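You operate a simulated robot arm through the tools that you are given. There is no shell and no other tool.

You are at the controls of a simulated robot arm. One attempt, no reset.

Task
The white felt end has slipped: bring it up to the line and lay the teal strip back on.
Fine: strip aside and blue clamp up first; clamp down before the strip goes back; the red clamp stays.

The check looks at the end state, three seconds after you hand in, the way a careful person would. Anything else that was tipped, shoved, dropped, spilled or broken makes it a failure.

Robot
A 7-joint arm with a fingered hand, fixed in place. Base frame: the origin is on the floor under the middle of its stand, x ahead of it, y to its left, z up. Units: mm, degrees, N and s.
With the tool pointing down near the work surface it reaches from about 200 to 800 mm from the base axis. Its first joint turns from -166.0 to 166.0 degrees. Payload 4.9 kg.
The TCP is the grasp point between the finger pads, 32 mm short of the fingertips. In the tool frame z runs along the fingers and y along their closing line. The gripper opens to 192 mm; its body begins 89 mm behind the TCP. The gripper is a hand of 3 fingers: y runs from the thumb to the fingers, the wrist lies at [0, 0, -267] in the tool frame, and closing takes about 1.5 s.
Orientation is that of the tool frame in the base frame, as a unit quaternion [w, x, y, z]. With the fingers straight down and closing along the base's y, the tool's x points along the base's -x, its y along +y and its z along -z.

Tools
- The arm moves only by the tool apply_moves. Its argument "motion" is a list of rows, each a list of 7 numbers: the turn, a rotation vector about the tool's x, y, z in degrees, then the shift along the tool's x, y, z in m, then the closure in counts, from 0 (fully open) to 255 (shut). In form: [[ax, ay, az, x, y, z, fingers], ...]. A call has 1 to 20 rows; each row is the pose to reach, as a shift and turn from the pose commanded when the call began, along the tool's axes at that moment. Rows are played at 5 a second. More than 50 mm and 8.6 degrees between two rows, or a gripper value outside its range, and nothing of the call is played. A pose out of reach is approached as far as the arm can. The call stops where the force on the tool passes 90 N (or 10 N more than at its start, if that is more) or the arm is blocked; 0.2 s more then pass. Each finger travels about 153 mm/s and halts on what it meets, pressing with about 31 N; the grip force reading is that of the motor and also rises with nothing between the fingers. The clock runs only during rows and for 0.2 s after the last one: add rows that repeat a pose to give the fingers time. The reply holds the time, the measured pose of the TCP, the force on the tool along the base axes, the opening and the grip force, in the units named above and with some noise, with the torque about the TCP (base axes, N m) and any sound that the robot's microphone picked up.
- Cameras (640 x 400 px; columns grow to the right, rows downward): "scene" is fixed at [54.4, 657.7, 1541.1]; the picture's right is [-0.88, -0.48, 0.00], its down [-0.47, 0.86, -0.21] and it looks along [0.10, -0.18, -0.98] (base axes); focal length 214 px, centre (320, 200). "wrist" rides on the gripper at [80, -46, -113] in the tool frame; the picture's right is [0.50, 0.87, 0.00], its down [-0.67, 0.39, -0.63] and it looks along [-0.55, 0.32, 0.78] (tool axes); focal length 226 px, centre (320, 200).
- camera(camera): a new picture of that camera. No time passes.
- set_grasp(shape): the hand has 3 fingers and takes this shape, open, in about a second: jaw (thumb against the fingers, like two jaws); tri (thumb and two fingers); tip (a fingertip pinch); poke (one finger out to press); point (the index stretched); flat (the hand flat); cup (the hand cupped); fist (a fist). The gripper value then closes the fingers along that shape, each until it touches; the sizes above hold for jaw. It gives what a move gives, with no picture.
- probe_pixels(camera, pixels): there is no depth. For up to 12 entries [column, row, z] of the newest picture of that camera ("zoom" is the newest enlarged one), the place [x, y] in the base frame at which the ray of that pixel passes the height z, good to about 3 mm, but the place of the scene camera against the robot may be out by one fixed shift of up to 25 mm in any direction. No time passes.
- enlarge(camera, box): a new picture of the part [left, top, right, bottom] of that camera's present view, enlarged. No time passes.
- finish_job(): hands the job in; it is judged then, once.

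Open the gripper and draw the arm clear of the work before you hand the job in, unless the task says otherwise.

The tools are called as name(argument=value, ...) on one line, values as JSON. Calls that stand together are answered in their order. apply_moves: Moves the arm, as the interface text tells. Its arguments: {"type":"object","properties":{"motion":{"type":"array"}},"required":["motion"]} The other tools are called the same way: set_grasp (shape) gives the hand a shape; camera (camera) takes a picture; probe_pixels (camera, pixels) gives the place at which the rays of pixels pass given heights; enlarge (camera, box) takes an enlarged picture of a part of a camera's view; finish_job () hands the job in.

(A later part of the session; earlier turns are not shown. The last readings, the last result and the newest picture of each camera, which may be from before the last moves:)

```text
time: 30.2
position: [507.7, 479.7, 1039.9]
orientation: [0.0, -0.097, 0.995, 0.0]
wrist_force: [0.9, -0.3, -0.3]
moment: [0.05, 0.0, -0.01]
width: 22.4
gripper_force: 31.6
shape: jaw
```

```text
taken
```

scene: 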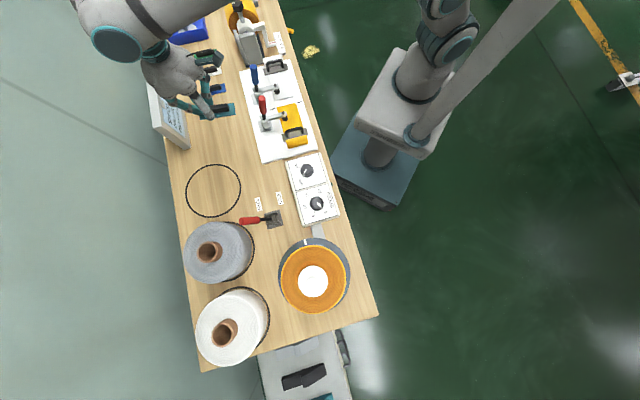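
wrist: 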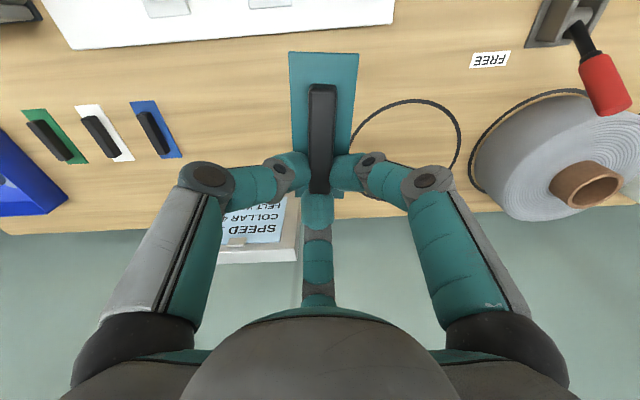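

The strip hangs over free wood; the sign stands beyond at (255,220). I check the distance to the sign and the board edge before lowering.

probe_pixels(camera="wrist", pixels=[[260, 198, 790], [260, 198, 860], [296, 262, 790], [230, 262, 860], [290, 240, 880], [395, 25, 795], [75, 45, 795], [225, 36, 795], [320, 190, 790], [350, 145, 790], [400, 100, 790]])

enlarge(camera="scene", box=[135, 60, 255, 160])

```text
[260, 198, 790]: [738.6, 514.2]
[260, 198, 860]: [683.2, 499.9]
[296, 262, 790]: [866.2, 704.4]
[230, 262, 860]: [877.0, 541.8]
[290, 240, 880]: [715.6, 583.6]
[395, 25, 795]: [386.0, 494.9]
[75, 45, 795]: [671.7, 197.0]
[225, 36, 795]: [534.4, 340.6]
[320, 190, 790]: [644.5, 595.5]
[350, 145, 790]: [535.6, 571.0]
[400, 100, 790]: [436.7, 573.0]
```

```text
4.00 times, centred on (195, 110) of scene
```

zoom: 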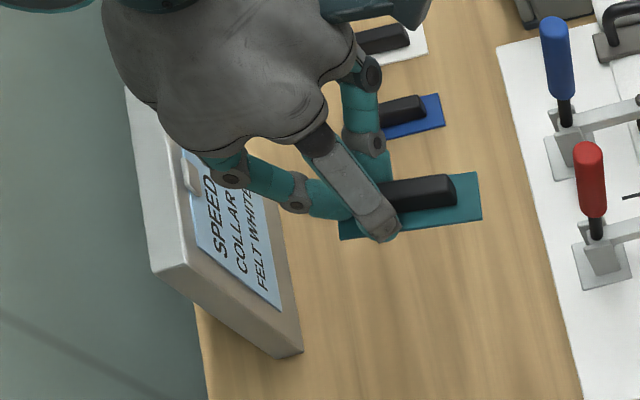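

The board's far edge is at e = 619 and the sign stays clear. I shift 20 mm farther out for margin and lower to about z = 845, just above the table.

apply_moves(motion=[[0, 0, 0, -0.0083, 0.0055, 0.02, 255], [0, 0, 0, -0.0166, 0.0111, 0.05, 255], [0, 0, 0, -0.0166, 0.0111, 0.09, 255], [0, 0, 0, -0.0166, 0.0111, 0.13, 255], [0, 0, 0, -0.0166, 0.0111, 0.16, 255], [0, 0, 0, -0.0166, 0.0111, 0.18, 255], [0, 0, 0, -0.0166, 0.0111, 0.195, 255], [0, 0, 0, -0.0166, 0.0111, 0.195, 255]])

camera(camera="wrist")

enlarge(camera="scene", box=[155, 80, 275, 155])

```text
time: 32.0
position: [523.7, 492.5, 843.8]
orientation: [0.0, -0.096, 0.995, 0.0]
wrist_force: [-0.1, 1.2, -0.8]
moment: [-0.02, -0.06, -0.03]
width: 22.2
gripper_force: 31.4
shape: jaw
```

```text
taken
```

wrist: 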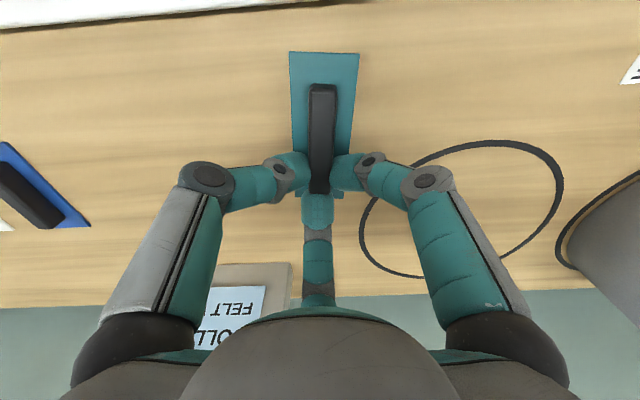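

```text
5.33 times, centred on (215, 118) of scene
```

zoom: 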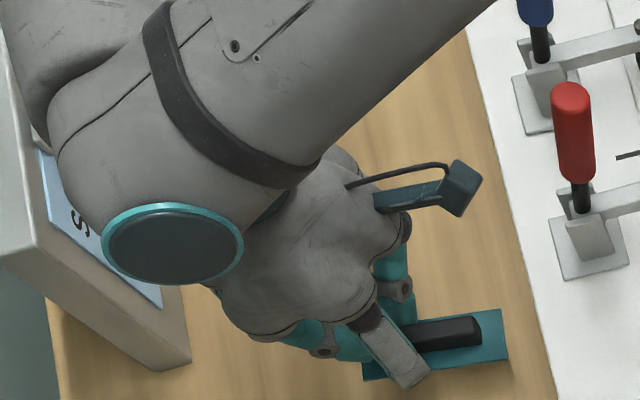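

The strip is just above the wood with nothing in the way. I lower 12 mm in small steps and read the force for touchdown.

apply_moves(motion=[[0, 0, 0, 0, 0, 0.003, 255], [0, 0, 0, 0, 0, 0.006, 255], [0, 0, 0, 0, 0, 0.009, 255], [0, 0, 0, 0, 0, 0.012, 255], [0, 0, 0, 0, 0, 0.012, 255]])

enlarge(camera="wrist", box=[240, 30, 420, 220])

```text
time: 33.2
position: [523.0, 491.7, 831.8]
orientation: [0.0, -0.096, 0.995, 0.001]
wrist_force: [0.6, 0.2, 1.1]
moment: [-0.01, 0.0, 0.03]
width: 22.4
gripper_force: 31.0
shape: jaw
```

```text
2.11 times, centred on (330, 125) of wrist
```

zoom: 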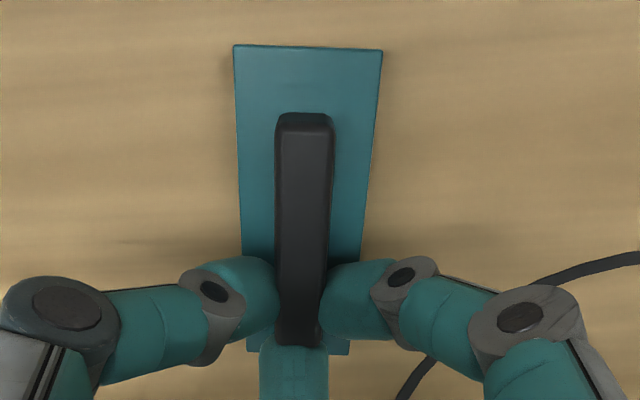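

Still free of the table. I lower in 1.5 mm steps, 6 mm in all.

apply_moves(motion=[[0, 0, 0, 0, 0, 0.0015, 255], [0, 0, 0, 0, 0, 0.003, 255], [0, 0, 0, 0, 0, 0.0045, 255], [0, 0, 0, 0, 0, 0.006, 255], [0, 0, 0, 0, 0, 0.006, 255]])

enlarge(camera="wrist", box=[240, 30, 420, 220])

```text
time: 34.4
position: [523.0, 491.0, 826.5]
orientation: [0.0, -0.097, 0.995, 0.0]
wrist_force: [-0.7, 0.2, -0.8]
moment: [0.02, -0.02, 0.01]
width: 22.3
gripper_force: 31.3
shape: jaw
```

```text
2.11 times, centred on (330, 125) of wrist
```

zoom: 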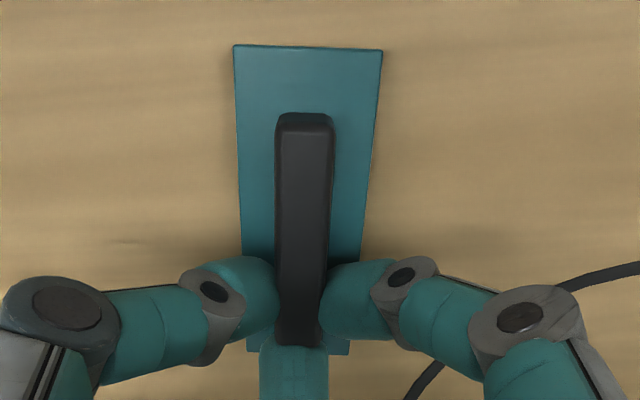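

Still no contact reading. I lower another 4 mm in 1 mm steps.

apply_moves(motion=[[0, 0, 0, 0, 0, 0.001, 255], [0, 0, 0, 0, 0, 0.002, 255], [0, 0, 0, 0, 0, 0.003, 255], [0, 0, 0, 0, 0, 0.004, 255], [0, 0, 0, 0, 0, 0.004, 255]])

enlarge(camera="wrist", box=[240, 30, 420, 220])

```text
time: 35.6
position: [521.6, 491.1, 821.9]
orientation: [0.0, -0.097, 0.995, 0.001]
wrist_force: [0.5, 0.1, -1.1]
moment: [0.01, -0.01, -0.02]
width: 22.4
gripper_force: 30.8
shape: jaw
```

```text
2.11 times, centred on (330, 125) of wrist
```

zoom: 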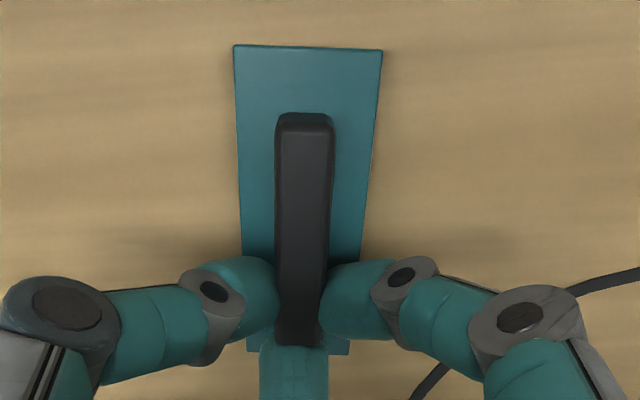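

The shadows close in but no contact force yet at z = 822. I continue down in 1 mm steps.

apply_moves(motion=[[0, 0, 0, 0, 0, 0.001, 255], [0, 0, 0, 0, 0, 0.002, 255], [0, 0, 0, 0, 0, 0.003, 255], [0, 0, 0, 0, 0, 0.004, 255], [0, 0, 0, 0, 0, 0.004, 255]])

enlarge(camera="wrist", box=[240, 30, 420, 220])

```text
time: 36.8
position: [521.9, 490.6, 820.1]
orientation: [0.0, -0.096, 0.995, 0.001]
wrist_force: [0.4, -0.7, -0.4]
moment: [0.01, -0.04, 0.02]
width: 22.5
gripper_force: 31.4
shape: jaw
```

```text
2.11 times, centred on (330, 125) of wrist
```

zoom: 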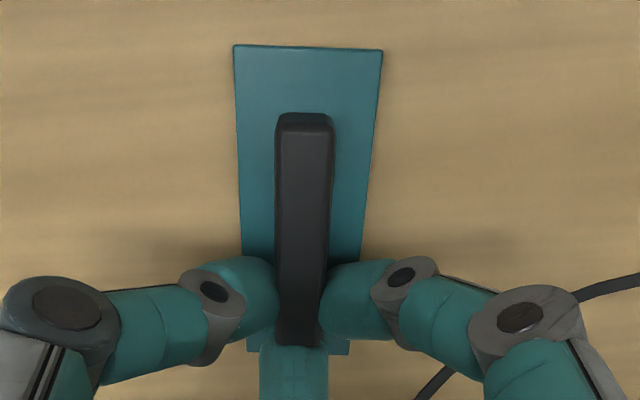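

No contact yet. I lower 4 mm more in 1 mm steps.

apply_moves(motion=[[0, 0, 0, 0, 0, 0.001, 255], [0, 0, 0, 0, 0, 0.002, 255], [0, 0, 0, 0, 0, 0.003, 255], [0, 0, 0, 0, 0, 0.004, 255], [0, 0, 0, 0, 0, 0.004, 255]])

enlarge(camera="wrist", box=[240, 30, 420, 220])

```text
time: 38.0
position: [522.4, 491.7, 814.5]
orientation: [0.0, -0.097, 0.995, 0.002]
wrist_force: [1.3, -0.4, 0.4]
moment: [-0.12, 0.01, 0.0]
width: 22.0
gripper_force: 30.9
shape: jaw
```

```text
2.11 times, centred on (330, 125) of wrist
```

zoom: 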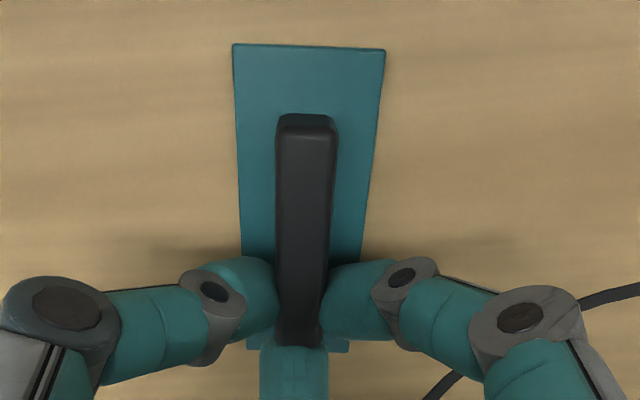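

The near end has just touched (it rose slightly in the picture, moment changed to -0.12). I lower 2 mm more to seat the strip and check.

apply_moves(motion=[[0, 0, 0, 0, 0, 0.001, 255], [0, 0, 0, 0, 0, 0.002, 255], [0, 0, 0, 0, 0, 0.002, 255]])

enlarge(camera="wrist", box=[240, 30, 420, 220])

```text
time: 38.8
position: [522.0, 493.0, 814.4]
orientation: [0.001, -0.098, 0.995, 0.0]
wrist_force: [-2.6, -2.0, 12.4]
moment: [-0.18, 0.12, 0.03]
width: 22.3
gripper_force: 31.1
shape: jaw
```

```text
2.11 times, centred on (330, 125) of wrist
```

zoom: 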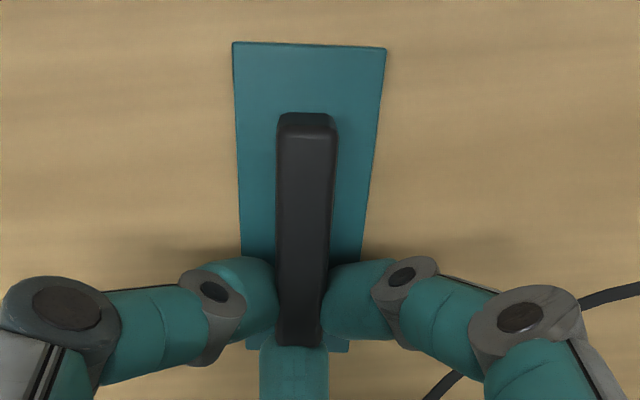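

Contact is 12 N, so the strip is seated. I back off 1.5 mm and open the fingers, then rise straight up.

apply_moves(motion=[[0, 0, 0, 0, 0, -0.0015, 255], [0, 0, 0, 0, 0, -0.0015, 240], [0, 0, 0, 0, 0, -0.0015, 200], [0, 0, 0, 0, 0, -0.0015, 160], [0, 0, 0, 0, 0, -0.0015, 112], [0, 0, 0, 0, 0, -0.0015, 112], [0, 0, 0, 0, 0, -0.02, 112], [0, 0, 0, 0, 0, -0.05, 112], [0, 0, 0, 0, 0, -0.09, 112], [0, 0, 0, 0, 0, -0.13, 112], [0, 0, 0, 0, 0, -0.17, 112], [0, 0, 0, 0, 0, -0.2, 112], [0, 0, 0, 0, 0, -0.2, 112]])

camera(camera="wrist")

camera(camera="scene")

```text
time: 41.6
position: [520.0, 491.8, 1012.8]
orientation: [0.0, -0.097, 0.995, -0.001]
wrist_force: [0.9, -0.3, 0.1]
moment: [-0.01, 0.02, 0.0]
width: 107.2
gripper_force: 0.2
shape: jaw
```

```text
taken
```

wrist: 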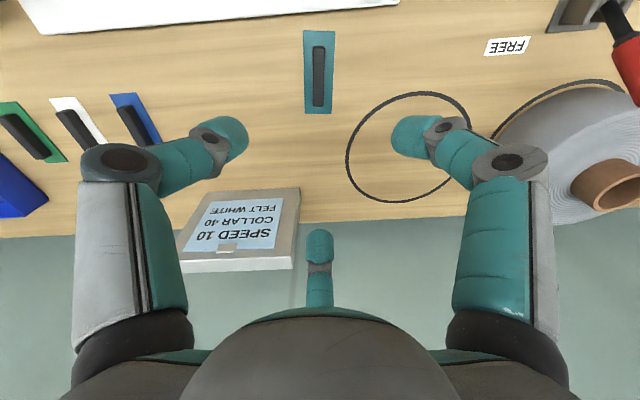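

```text
taken
```

scene: 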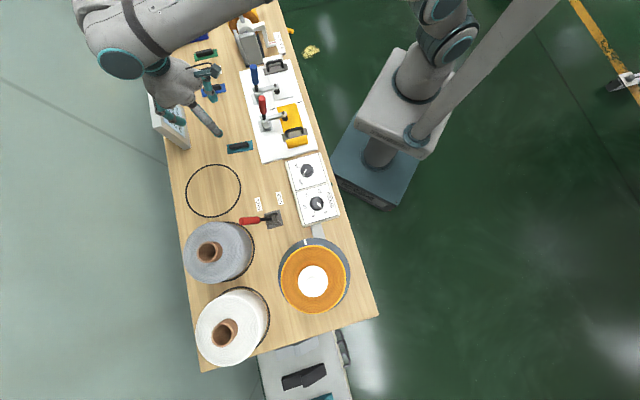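

The strip rests on the wood at (320,72), nothing else disturbed. For the clamp I want a single finger, so I try the poke shape here in free air and look at it.

set_grasp(shape="poke")

camera(camera="wrist")

enlarge(camera="scene", box=[135, 45, 255, 145])

```text
time: 42.5
position: [520.9, 490.1, 1012.5]
orientation: [0.0, -0.097, 0.995, 0.001]
wrist_force: [-0.3, 0.9, 0.1]
moment: [-0.02, -0.02, 0.0]
width: 0.2
gripper_force: 0.1
shape: poke
```

```text
taken
```

wrist: 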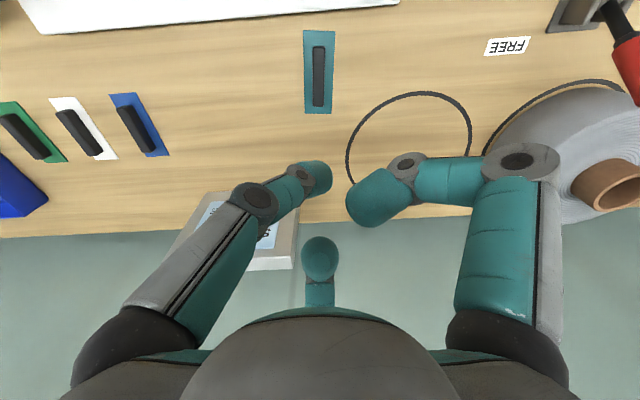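

```text
4.00 times, centred on (195, 95) of scene
```

zoom: 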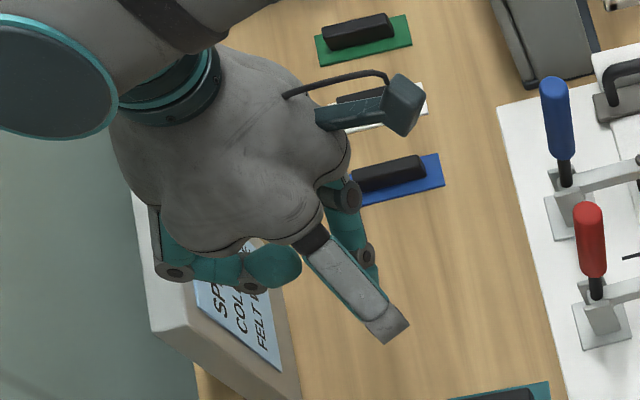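

In poke, the thumb reaches straight down at the TCP and the other two fingers curl about 50 mm higher. I turn the hand so its +y faces the far side and go to the robot side of the blue handle (about (491, 216)), staying high.

apply_moves(motion=[[0, 0, 7, 0.0102, -0.033, 0, 0], [0, 0, 14, 0.0205, -0.0659, 0, 0], [0, 0, 21, 0.0307, -0.0989, 0, 0], [0, 0, 28, 0.041, -0.1318, 0, 0], [0, 0, 35, 0.0512, -0.1648, 0, 0], [0, 0, 42, 0.0614, -0.1977, 0, 0], [0, 0, 49, 0.0717, -0.2307, 0, 0], [0, 0, 56, 0.0819, -0.2636, 0, 0], [0, 0, 56, 0.0819, -0.2636, 0, 0]])

camera(camera="wrist")

enlarge(camera="scene", box=[205, 40, 325, 140])

```text
time: 44.5
position: [492.7, 218.1, 1014.1]
orientation: [0.0, 0.383, 0.924, 0.0]
wrist_force: [-0.1, 0.0, 0.0]
moment: [0.0, -0.03, 0.0]
width: 0.0
gripper_force: 0.1
shape: poke
```

```text
taken
```

wrist: 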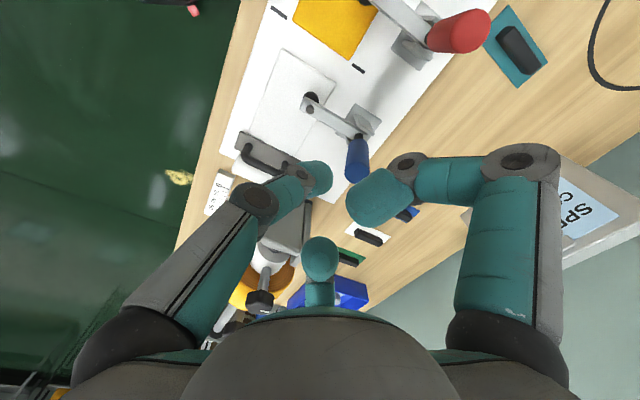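

```text
4.00 times, centred on (265, 90) of scene
```

zoom: 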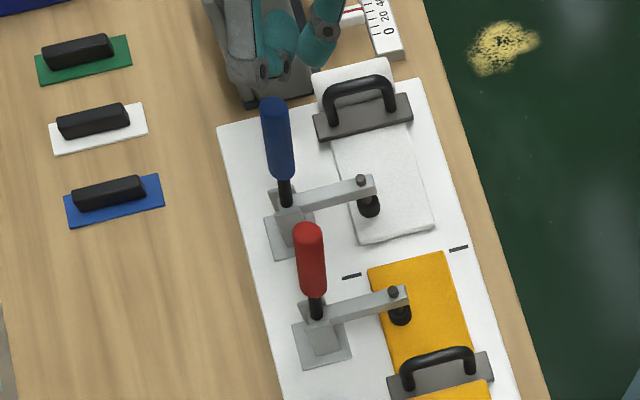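

The blue handle leans slightly to the robot, from about e = 559 at z = 860 to e = 545 at z = 942, and the thumb is in line with it. I descend to z = 934 on its robot side.

apply_moves(motion=[[0, 0, 0, -0.001, 0, 0.03, 0], [0, 0, 0, -0.002, 0, 0.06, 0], [0, 0, 0, -0.002, 0, 0.08, 0], [0, 0, 0, -0.002, 0, 0.08, 0]])

camera(camera="wrist")

enlarge(camera="scene", box=[205, 40, 325, 140])

```text
time: 45.5
position: [495.6, 215.5, 933.2]
orientation: [0.0, 0.382, 0.924, 0.001]
wrist_force: [-0.1, -0.2, 0.1]
moment: [0.01, -0.02, 0.03]
width: 0.0
gripper_force: 0.0
shape: poke
```

```text
taken
```

wrist: 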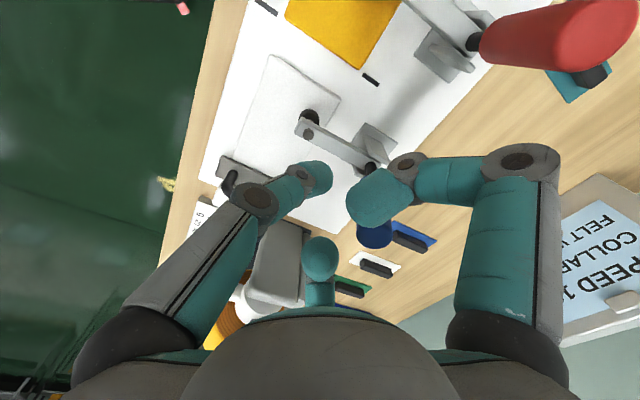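

```text
4.00 times, centred on (265, 90) of scene
```

zoom: 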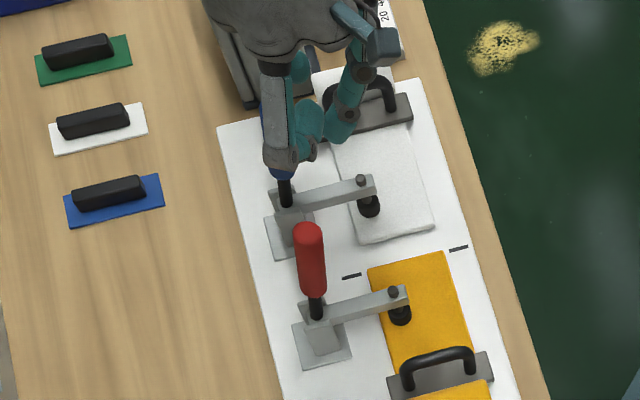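

The handle top shows at about (375,232), straight ahead of the thumb as computed. I push in the +y direction in small steps, watching the force.

apply_moves(motion=[[0, 0, 0, 0.002, 0.006, 0, 0], [0, 0, 0, 0.002, 0.012, 0, 0], [0, 0, 0, 0.002, 0.018, 0, 0], [0, 0, 0, 0.002, 0.024, 0, 0], [0, 0, 0, 0.002, 0.028, 0, 0], [0, 0, 0, 0.002, 0.032, 0, 0]])

camera(camera="wrist")

enlarge(camera="scene", box=[205, 40, 325, 140])

```text
time: 46.9
position: [515.0, 239.0, 932.2]
orientation: [-0.001, 0.382, 0.924, -0.001]
wrist_force: [-7.1, -8.4, 1.2]
moment: [-0.15, 0.17, -0.01]
width: 0.2
gripper_force: 0.0
shape: poke
```

```text
taken
```

wrist: 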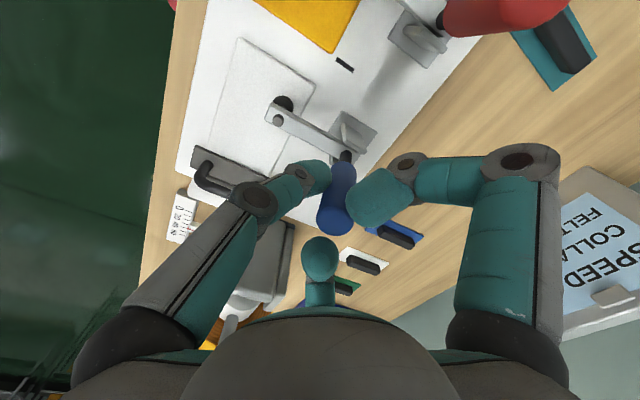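

```text
4.00 times, centred on (265, 90) of scene
```

zoom: 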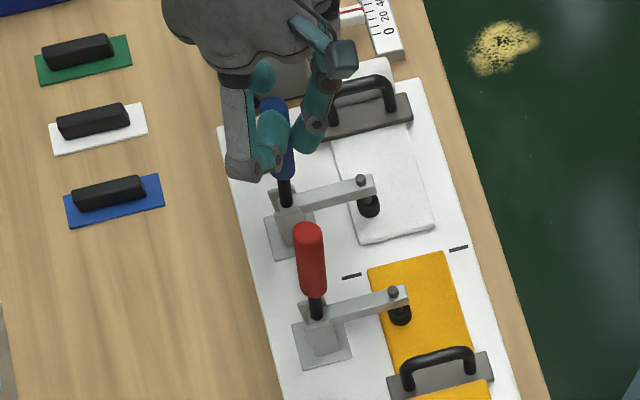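

The thumb touches the handle (about 11 N along e). I push on gently, 12 mm more, rising 2 mm to follow the arc.

apply_moves(motion=[[0, 0, 0, 0, 0.004, 0, 0], [0, 0, 0, 0, 0.008, -0.001, 0], [0, 0, 0, 0, 0.012, -0.002, 0], [0, 0, 0, 0, 0.012, -0.002, 0]])

enlarge(camera="wrist", box=[190, 60, 430, 260])

enlarge(camera="scene", box=[225, 50, 325, 120])

```text
time: 47.9
position: [522.3, 248.3, 935.4]
orientation: [0.0, 0.382, 0.924, 0.0]
wrist_force: [-2.5, -5.7, 1.6]
moment: [-0.09, 0.11, -0.02]
width: 0.0
gripper_force: 0.0
shape: poke
```

```text
2.00 times, centred on (310, 160) of wrist
```

zoom: 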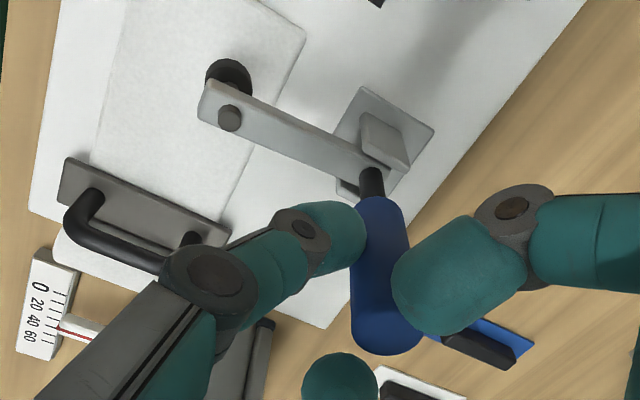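

```text
5.71 times, centred on (275, 85) of scene
```

zoom: 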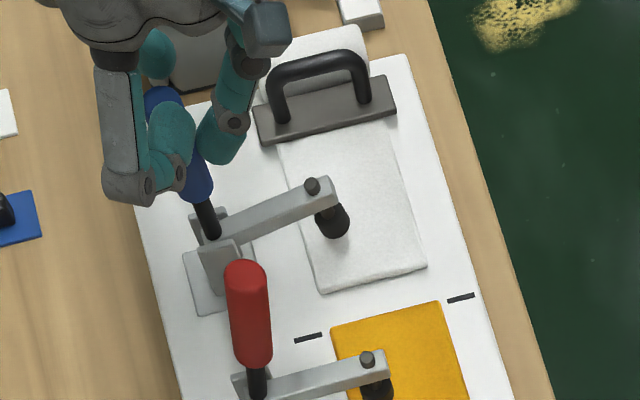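

The handle is swinging away and the blue arm's pad has lifted off the felt, with only about 6 N. I keep pushing along the arc.

apply_moves(motion=[[0, 0, 0, 0, 0.008, -0.002, 0], [0, 0, 0, 0, 0.016, -0.004, 0], [0, 0, 0, 0, 0.025, -0.005, 0], [0, 0, 0, 0, 0.035, -0.004, 0], [0, 0, 0, 0, 0.045, -0.001, 0], [0, 0, 0, 0, 0.053, 0.002, 0], [0, 0, 0, 0, 0.061, 0.005, 0], [0, 0, 0, 0, 0.061, 0.005, 0]])

enlarge(camera="wrist", box=[190, 60, 430, 260])

enlarge(camera="scene", box=[205, 40, 325, 120])

```text
time: 49.7
position: [567.4, 290.5, 930.3]
orientation: [0.001, 0.382, 0.924, 0.001]
wrist_force: [-0.9, 0.8, -0.7]
moment: [0.02, 0.01, -0.02]
width: 0.0
gripper_force: 0.1
shape: poke
```

```text
2.00 times, centred on (310, 160) of wrist
```

zoom: 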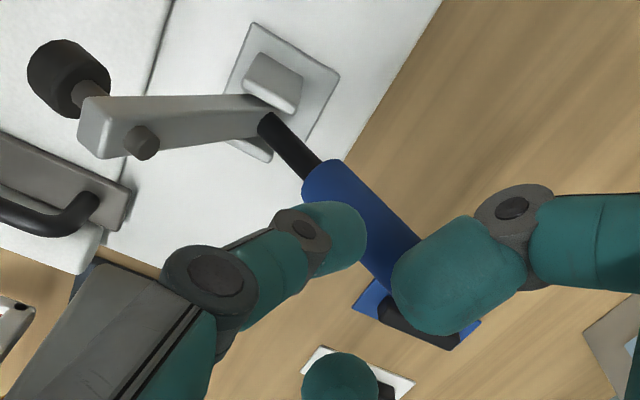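

```text
5.00 times, centred on (265, 80) of scene
```

zoom: 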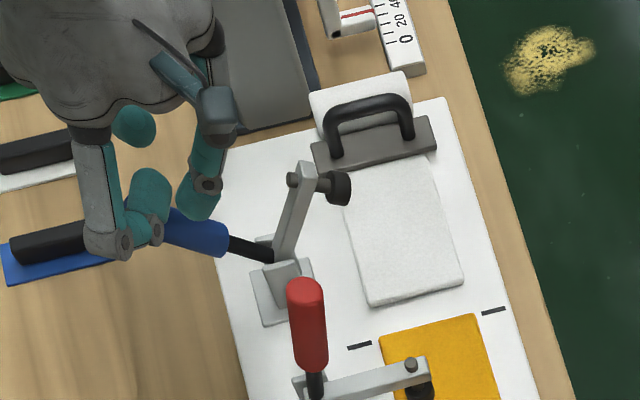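

The blue arm now stands up at roughly 58 degrees and the force has dropped to zero. I follow the handle a little further along the arc to make sure it is fully open.

apply_moves(motion=[[0, 0, 0, 0, 0.006, 0.004, 0], [0, 0, 0, 0, 0.012, 0.009, 0], [0, 0, 0, 0, 0.018, 0.015, 0], [0, 0, 0, 0, 0.024, 0.022, 0], [0, 0, 0, 0, 0.024, 0.022, 0]])

enlarge(camera="wrist", box=[190, 60, 430, 260])

enlarge(camera="scene", box=[205, 40, 325, 120])

```text
time: 50.5
position: [578.8, 302.7, 931.4]
orientation: [0.002, 0.382, 0.924, 0.003]
wrist_force: [-22.3, -12.2, 21.8]
moment: [-0.69, 0.94, -0.11]
width: 0.1
gripper_force: 0.0
shape: poke
stopped in row 3: the force on the tool passed its limit at 101 N (the readings are from after the stop); the commanded pose is now the measured one
```

```text
2.00 times, centred on (310, 160) of wrist
```

zoom: 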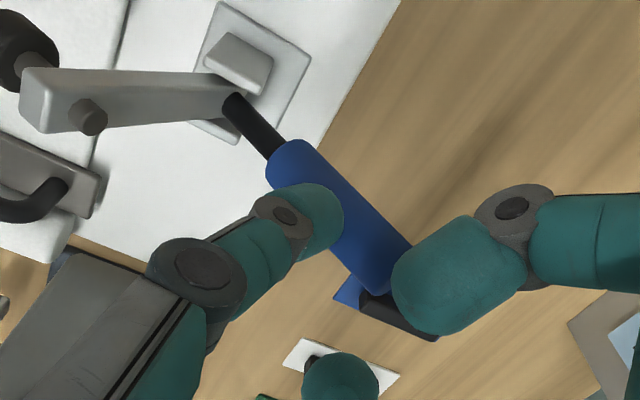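

```text
5.00 times, centred on (265, 80) of scene
```

zoom: 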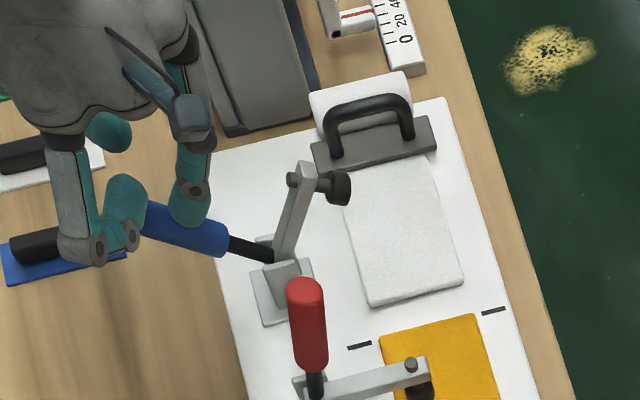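

The handle is at its end stop (the push hit the force limit while the arm did not move further), so the clamp is fully open. I back off the handle and rise straight up.

apply_moves(motion=[[0, 0, 0, 0, -0.004, -0.006, 0], [0, 0, 0, 0, -0.006, -0.015, 0], [0, 0, 0, 0, -0.006, -0.035, 0], [0, 0, 0, 0, -0.006, -0.065, 0], [0, 0, 0, 0, -0.006, -0.1, 0], [0, 0, 0, 0, -0.006, -0.1, 0]])

camera(camera="wrist")

enlarge(camera="scene", box=[205, 40, 325, 120])

```text
time: 51.9
position: [574.4, 300.3, 1028.7]
orientation: [0.003, 0.381, 0.924, 0.005]
wrist_force: [0.0, -0.4, 0.8]
moment: [-0.01, 0.05, 0.0]
width: 0.1
gripper_force: 0.1
shape: poke
```

```text
taken
```

wrist: 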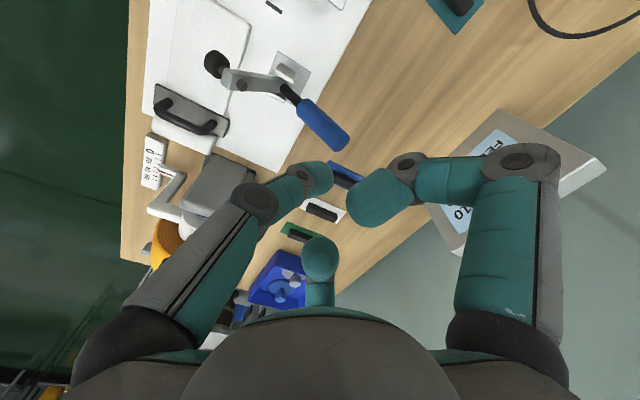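

```text
5.00 times, centred on (265, 80) of scene
```

zoom: 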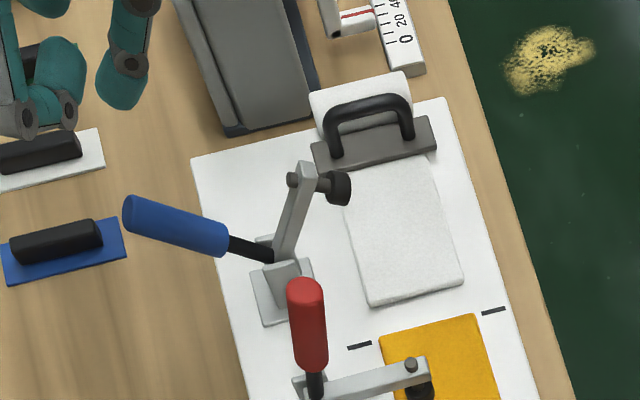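

The blue clamp stays open by itself, pad up at about z = 890. Now I take the hand over to the white felt's D-handle (about (556, 111)), turning it so the thumb faces away from the line.

apply_moves(motion=[[0, 0, -7.5, -0.0101, -0.0122, 0, 0], [0, 0, -15, -0.0202, -0.0244, 0, 0], [0, 0, -22.5, -0.0303, -0.0366, 0, 0], [0, 0, -30, -0.0404, -0.0489, 0, 0], [0, 0, -37.5, -0.0505, -0.0611, 0, 0], [0, 0, -45, -0.0606, -0.0733, 0, 0], [0, 0, -52.5, -0.0706, -0.0855, 0, 0], [0, 0, -60, -0.0807, -0.0977, 0, 0], [0, 0, -67.5, -0.0908, -0.11, 0, 0], [0, 0, -75, -0.1009, -0.1222, 0, 0], [0, 0, -82.5, -0.111, -0.1344, 0, 0], [0, 0, -90, -0.1211, -0.1466, 0, 0], [0, 0, -90, -0.1211, -0.1466, 0, 0]])

set_grasp(shape="jaw")

camera(camera="wrist")

camera(camera="scene")

```text
time: 54.7
position: [557.2, 110.4, 1028.3]
orientation: [0.006, -0.384, 0.923, 0.001]
wrist_force: [1.4, 0.6, 0.7]
moment: [0.0, 0.01, -0.01]
width: 0.0
gripper_force: 0.1
shape: poke
```

```text
time: 55.6
position: [558.5, 109.4, 1027.9]
orientation: [0.006, -0.385, 0.923, 0.002]
wrist_force: [0.1, 0.7, 0.4]
moment: [0.01, 0.0, 0.01]
width: 191.9
gripper_force: 0.0
shape: jaw
```

```text
taken
```

wrist: 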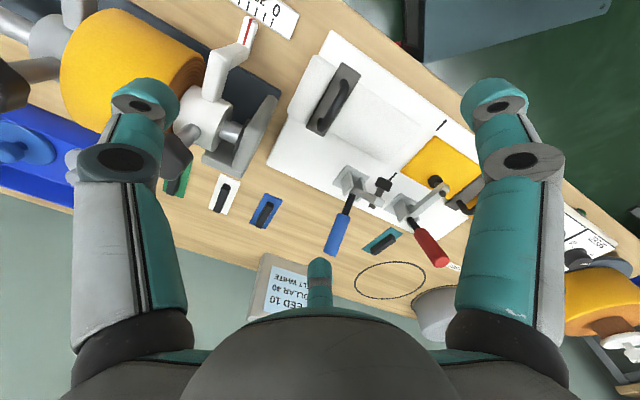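

```text
taken
```

scene: 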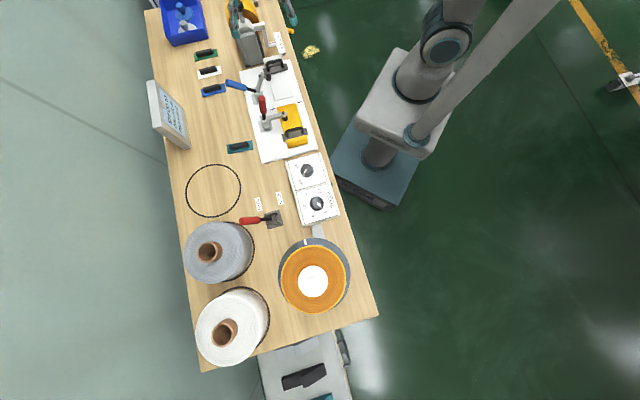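

The dispenser with its crank arm stands just left of the white roll, so I need its distance and height before lowering. I enlarge that part of the view.

enlarge(camera="wrist", box=[150, 0, 430, 180])

enlarge(camera="scene", box=[215, 0, 315, 100])

```text
2.22 times, centred on (290, 90) of wrist
```

zoom: 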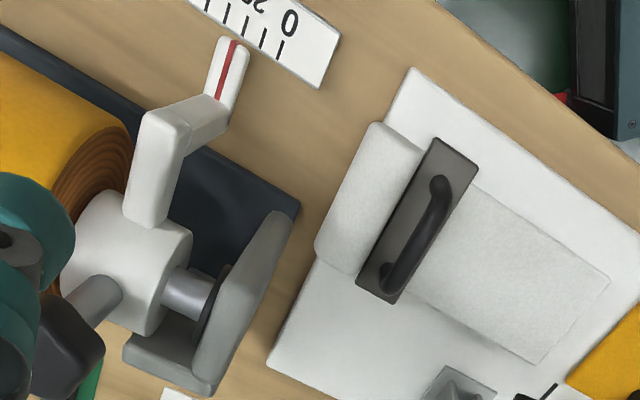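

```text
4.00 times, centred on (265, 50) of scene
```

zoom: 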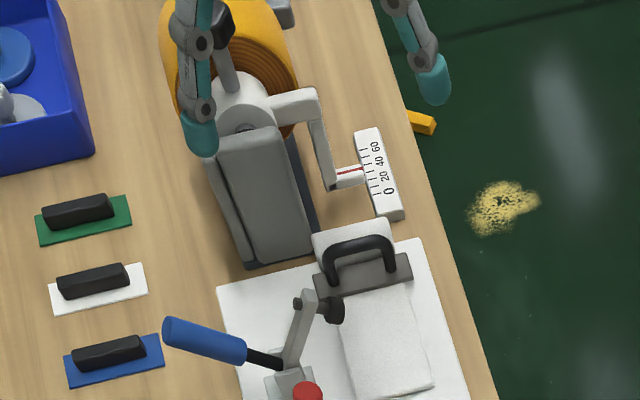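

I probe the dispenser's upright plate, crank and pointer in the scene view, and the D-handle and white bar in the wrist view.

probe_pixels(camera="scene", pixels=[[263, 62.5, 785], [246.25, 66.25, 785], [253.75, 31, 894], [264, 58, 780], [269, 46.5, 850], [274, 43, 800], [281, 54.5, 790], [286, 53, 790]])

probe_pixels(camera="wrist", pixels=[[281, 93.6, 780], [274, 94, 894], [250, 40, 800], [294, 39, 790], [315, 19.5, 790], [337.5, 80.4, 840], [343, 62.5, 840], [317, 125.5, 840], [342, 62, 806], [362, 77.5, 806], [327, 135, 806], [310, 127, 806]])

```text
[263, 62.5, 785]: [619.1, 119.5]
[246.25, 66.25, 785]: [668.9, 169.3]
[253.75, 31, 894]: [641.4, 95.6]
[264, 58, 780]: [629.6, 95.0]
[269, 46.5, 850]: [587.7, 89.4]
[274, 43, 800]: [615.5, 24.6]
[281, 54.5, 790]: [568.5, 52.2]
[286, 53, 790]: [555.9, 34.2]
```

```text
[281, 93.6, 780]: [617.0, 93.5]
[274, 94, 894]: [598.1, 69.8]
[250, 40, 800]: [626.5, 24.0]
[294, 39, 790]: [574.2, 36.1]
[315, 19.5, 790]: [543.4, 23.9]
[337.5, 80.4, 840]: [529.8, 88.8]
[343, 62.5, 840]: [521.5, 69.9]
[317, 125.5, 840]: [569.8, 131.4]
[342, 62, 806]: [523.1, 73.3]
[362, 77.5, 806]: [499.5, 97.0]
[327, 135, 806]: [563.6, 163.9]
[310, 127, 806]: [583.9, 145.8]
```

The white bar is centred near d = -301, e = 469 with its handle top at about z = 838; the dispenser's upright plate starts at d = -365. The earlier layout (one finger at the far end, two at the robot side) clears it best, so I turn back 30 degrees, narrow the hand and come down to z = 960 to look.

apply_moves(motion=[[0, 0, 0, 0, 0, 0, 112], [0, 0, 0, 0, 0, 0, 112], [0, 0, 0, 0, 0, 0, 112], [0.05, 0.18, 7.5, -0.003, 0.004, 0.017, 112], [0.1, 0.35, 15, -0.0063, 0.008, 0.034, 112], [0.15, 0.52, 22.5, -0.0095, 0.012, 0.051, 112], [0.2, 0.7, 30, -0.0127, 0.0156, 0.068, 112], [0.2, 0.7, 30, -0.0127, 0.0156, 0.068, 112]])

camera(camera="wrist")

enlarge(camera="scene", box=[215, 10, 335, 100])

```text
time: 57.4
position: [556.4, 130.3, 959.9]
orientation: [0.0, -0.131, 0.991, -0.002]
wrist_force: [0.4, -0.9, -0.3]
moment: [0.0, -0.01, 0.04]
width: 108.3
gripper_force: 0.1
shape: jaw
```

```text
taken
```

wrist: 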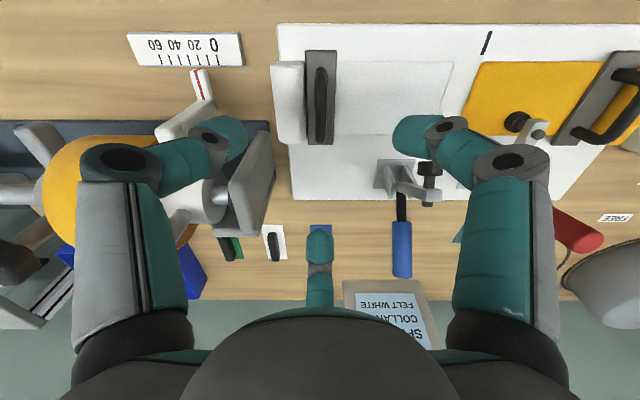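

```text
4.44 times, centred on (275, 55) of scene
```

zoom: 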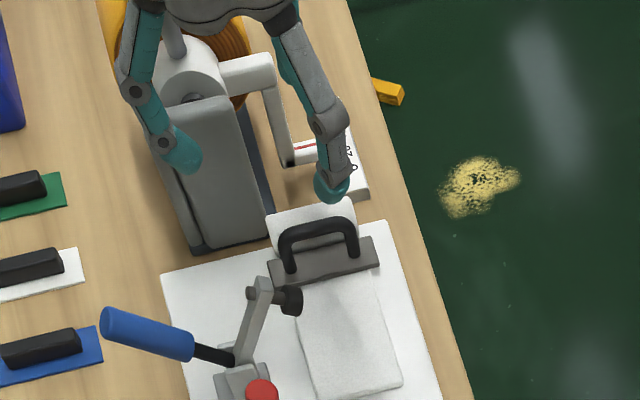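

The view is now square to the board with the D-handle at column 320, directly in line with the hand. I enlarge it to read handle, bar, roll and felt edges.

enlarge(camera="wrist", box=[250, 20, 410, 160])

enlarge(camera="wrist", box=[380, 10, 540, 150])

```text
2.86 times, centred on (330, 90) of wrist
```

zoom: 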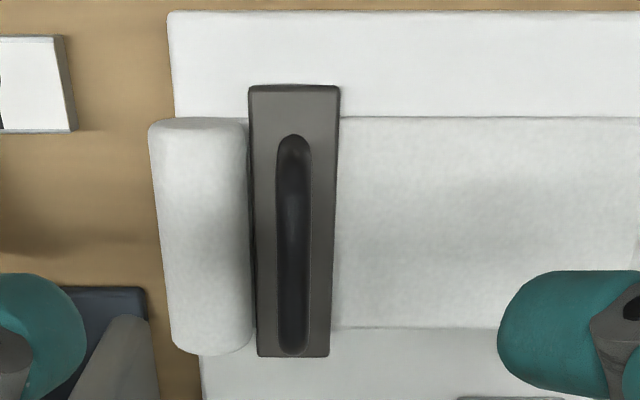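

```text
2.86 times, centred on (460, 80) of wrist
```

zoom: 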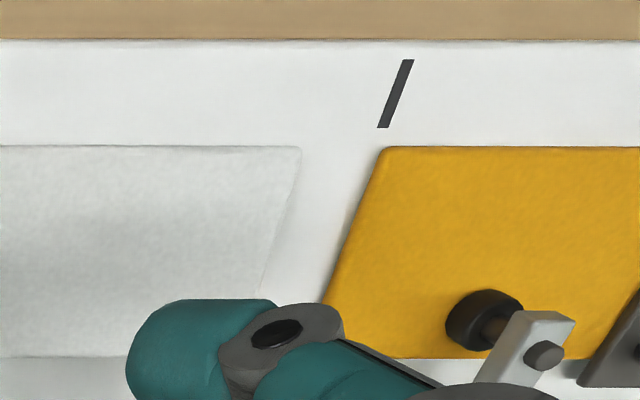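

Handle bar is about 12 mm thick, running e = 433 to 507 at d = -300.4; the felt roll beside it reaches about z = 831. I line up with the far end of the handle and go down to z = 885 first.

apply_moves(motion=[[0, 0, 0, -0.0052, 0.0035, 0.015, 112], [0, 0, 0, -0.0104, 0.007, 0.035, 112], [0, 0, 0, -0.0104, 0.007, 0.055, 112], [0, 0, 0, -0.0104, 0.007, 0.075, 112], [0, 0, 0, -0.0104, 0.007, 0.075, 112]])

camera(camera="wrist")

enlarge(camera="scene", box=[225, 20, 325, 95])

```text
time: 58.6
position: [563.9, 139.8, 885.5]
orientation: [0.001, -0.132, 0.991, -0.002]
wrist_force: [-0.2, 0.5, -0.1]
moment: [0.01, 0.02, -0.02]
width: 108.1
gripper_force: 0.0
shape: jaw
```

```text
taken
```

wrist: 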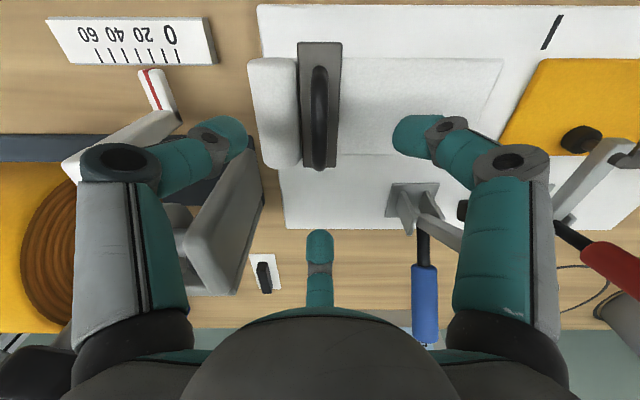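

```text
5.33 times, centred on (275, 58) of scene
```

zoom: 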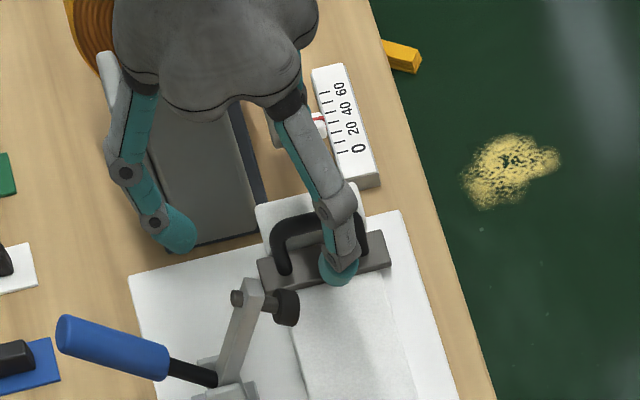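

Everything is clear: handle at (319,115) between the fingers, blue arm to the right at (430,225). I descend the last 23 mm to z = 862.

apply_moves(motion=[[0, 0, 0, 0, 0, 0.008, 112], [0, 0, 0, 0, 0, 0.016, 112], [0, 0, 0, 0, 0, 0.023, 112], [0, 0, 0, 0, 0, 0.023, 112]])

camera(camera="wrist")

enlarge(camera="scene", box=[225, 20, 325, 95])

```text
time: 59.6
position: [565.1, 139.8, 861.9]
orientation: [0.0, -0.132, 0.991, -0.001]
wrist_force: [0.3, 0.7, 0.2]
moment: [0.02, -0.02, 0.02]
width: 108.2
gripper_force: 0.0
shape: jaw
```

```text
taken
```

wrist: 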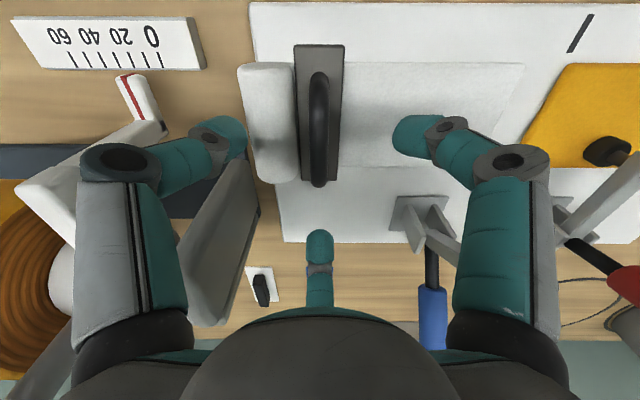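

```text
5.33 times, centred on (275, 58) of scene
```

zoom: 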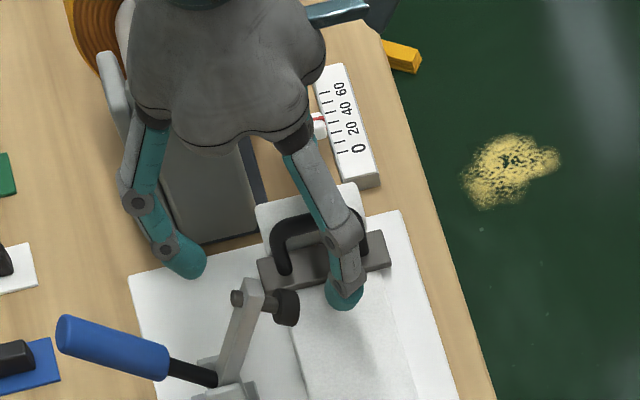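

The hand is in place with no contact. I close slowly to about 35 mm and check the picture before the final squeeze.

apply_moves(motion=[[0, 0, 0, 0, 0, 0, 130], [0, 0, 0, 0, 0, 0, 150], [0, 0, 0, 0, 0, 0, 170], [0, 0, 0, 0, 0, 0, 190], [0, 0, 0, 0, 0, 0, 205], [0, 0, 0, 0, 0, 0, 205]])

enlarge(camera="wrist", box=[200, 20, 440, 250])

```text
time: 61.0
position: [562.9, 137.4, 859.5]
orientation: [-0.003, -0.13, 0.991, -0.002]
wrist_force: [-5.6, -8.9, -5.2]
moment: [-0.1, 0.01, 0.03]
width: 16.6
gripper_force: 31.1
shape: jaw
```

```text
1.74 times, centred on (320, 135) of wrist
```

zoom: 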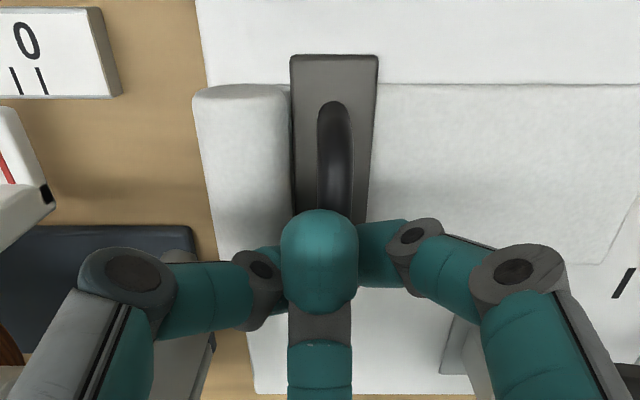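

The opening reads 16.6 mm and the far finger looks higher than expected at zoom (320,255), as if it rode up on the handle's rounded end. I look from the scene camera before doing anything.

enlarge(camera="scene", box=[235, 35, 315, 95])

camera(camera="wrist")

```text
6.67 times, centred on (275, 65) of scene
```

zoom: 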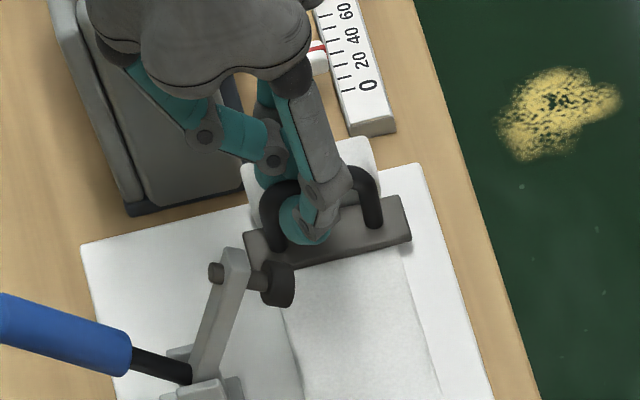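

```text
taken
```

wrist: 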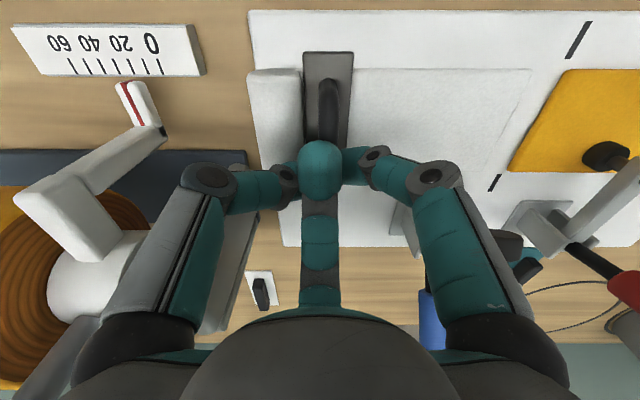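

The bar has not moved relative to the board; the two near fingers pinch the handle's sides and the far finger lies over its top. The grip is firm (31 N), so I try a first 8 mm slide toward the line and check how the felt follows.

apply_moves(motion=[[0, 0, 0, 0.001, 0.0017, 0, 205], [0, 0, 0, 0.002, 0.0035, 0, 205], [0, 0, 0, 0.003, 0.0052, 0, 205], [0, 0, 0, 0.004, 0.0069, 0, 205], [0, 0, 0, 0.004, 0.0069, 0, 205]])

camera(camera="wrist")

enlarge(camera="scene", box=[235, 45, 315, 115])

```text
time: 62.2
position: [559.0, 145.1, 861.3]
orientation: [-0.001, -0.131, 0.991, -0.002]
wrist_force: [-14.6, -13.6, -8.5]
moment: [-0.21, 0.11, -0.04]
width: 15.9
gripper_force: 31.2
shape: jaw
```

```text
taken
```

wrist: 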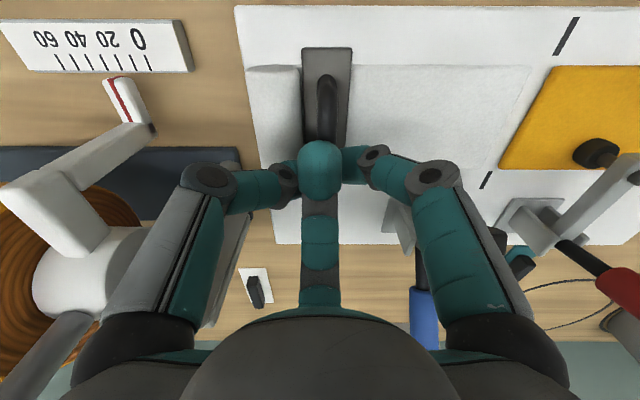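

```text
5.71 times, centred on (275, 80) of scene
```

zoom: 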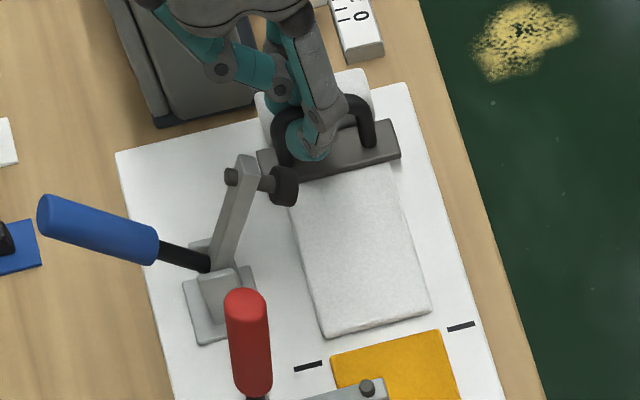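

The felt followed: the roll is now inside the board edge and the gap to the line is smaller, with little force along the slide. I enlarge the gap (columns 470-610, rows 10-200) to measure what remains.

enlarge(camera="wrist", box=[440, 10, 600, 200])

enlarge(camera="scene", box=[260, 80, 320, 120])

```text
2.11 times, centred on (520, 105) of wrist
```

zoom: 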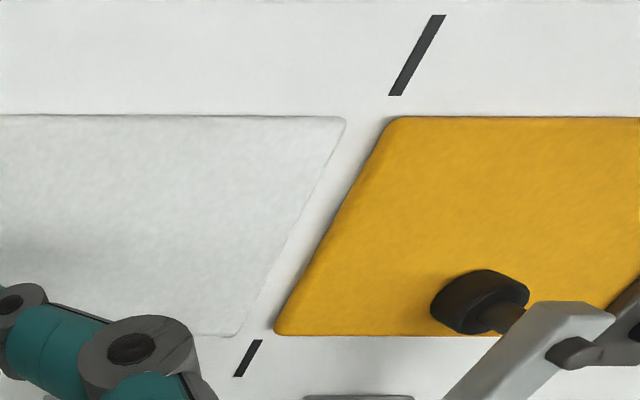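

```text
10.00 times, centred on (290, 100) of scene
```

zoom: 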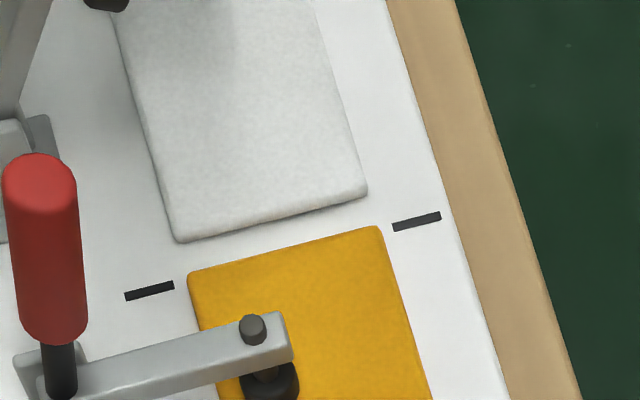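

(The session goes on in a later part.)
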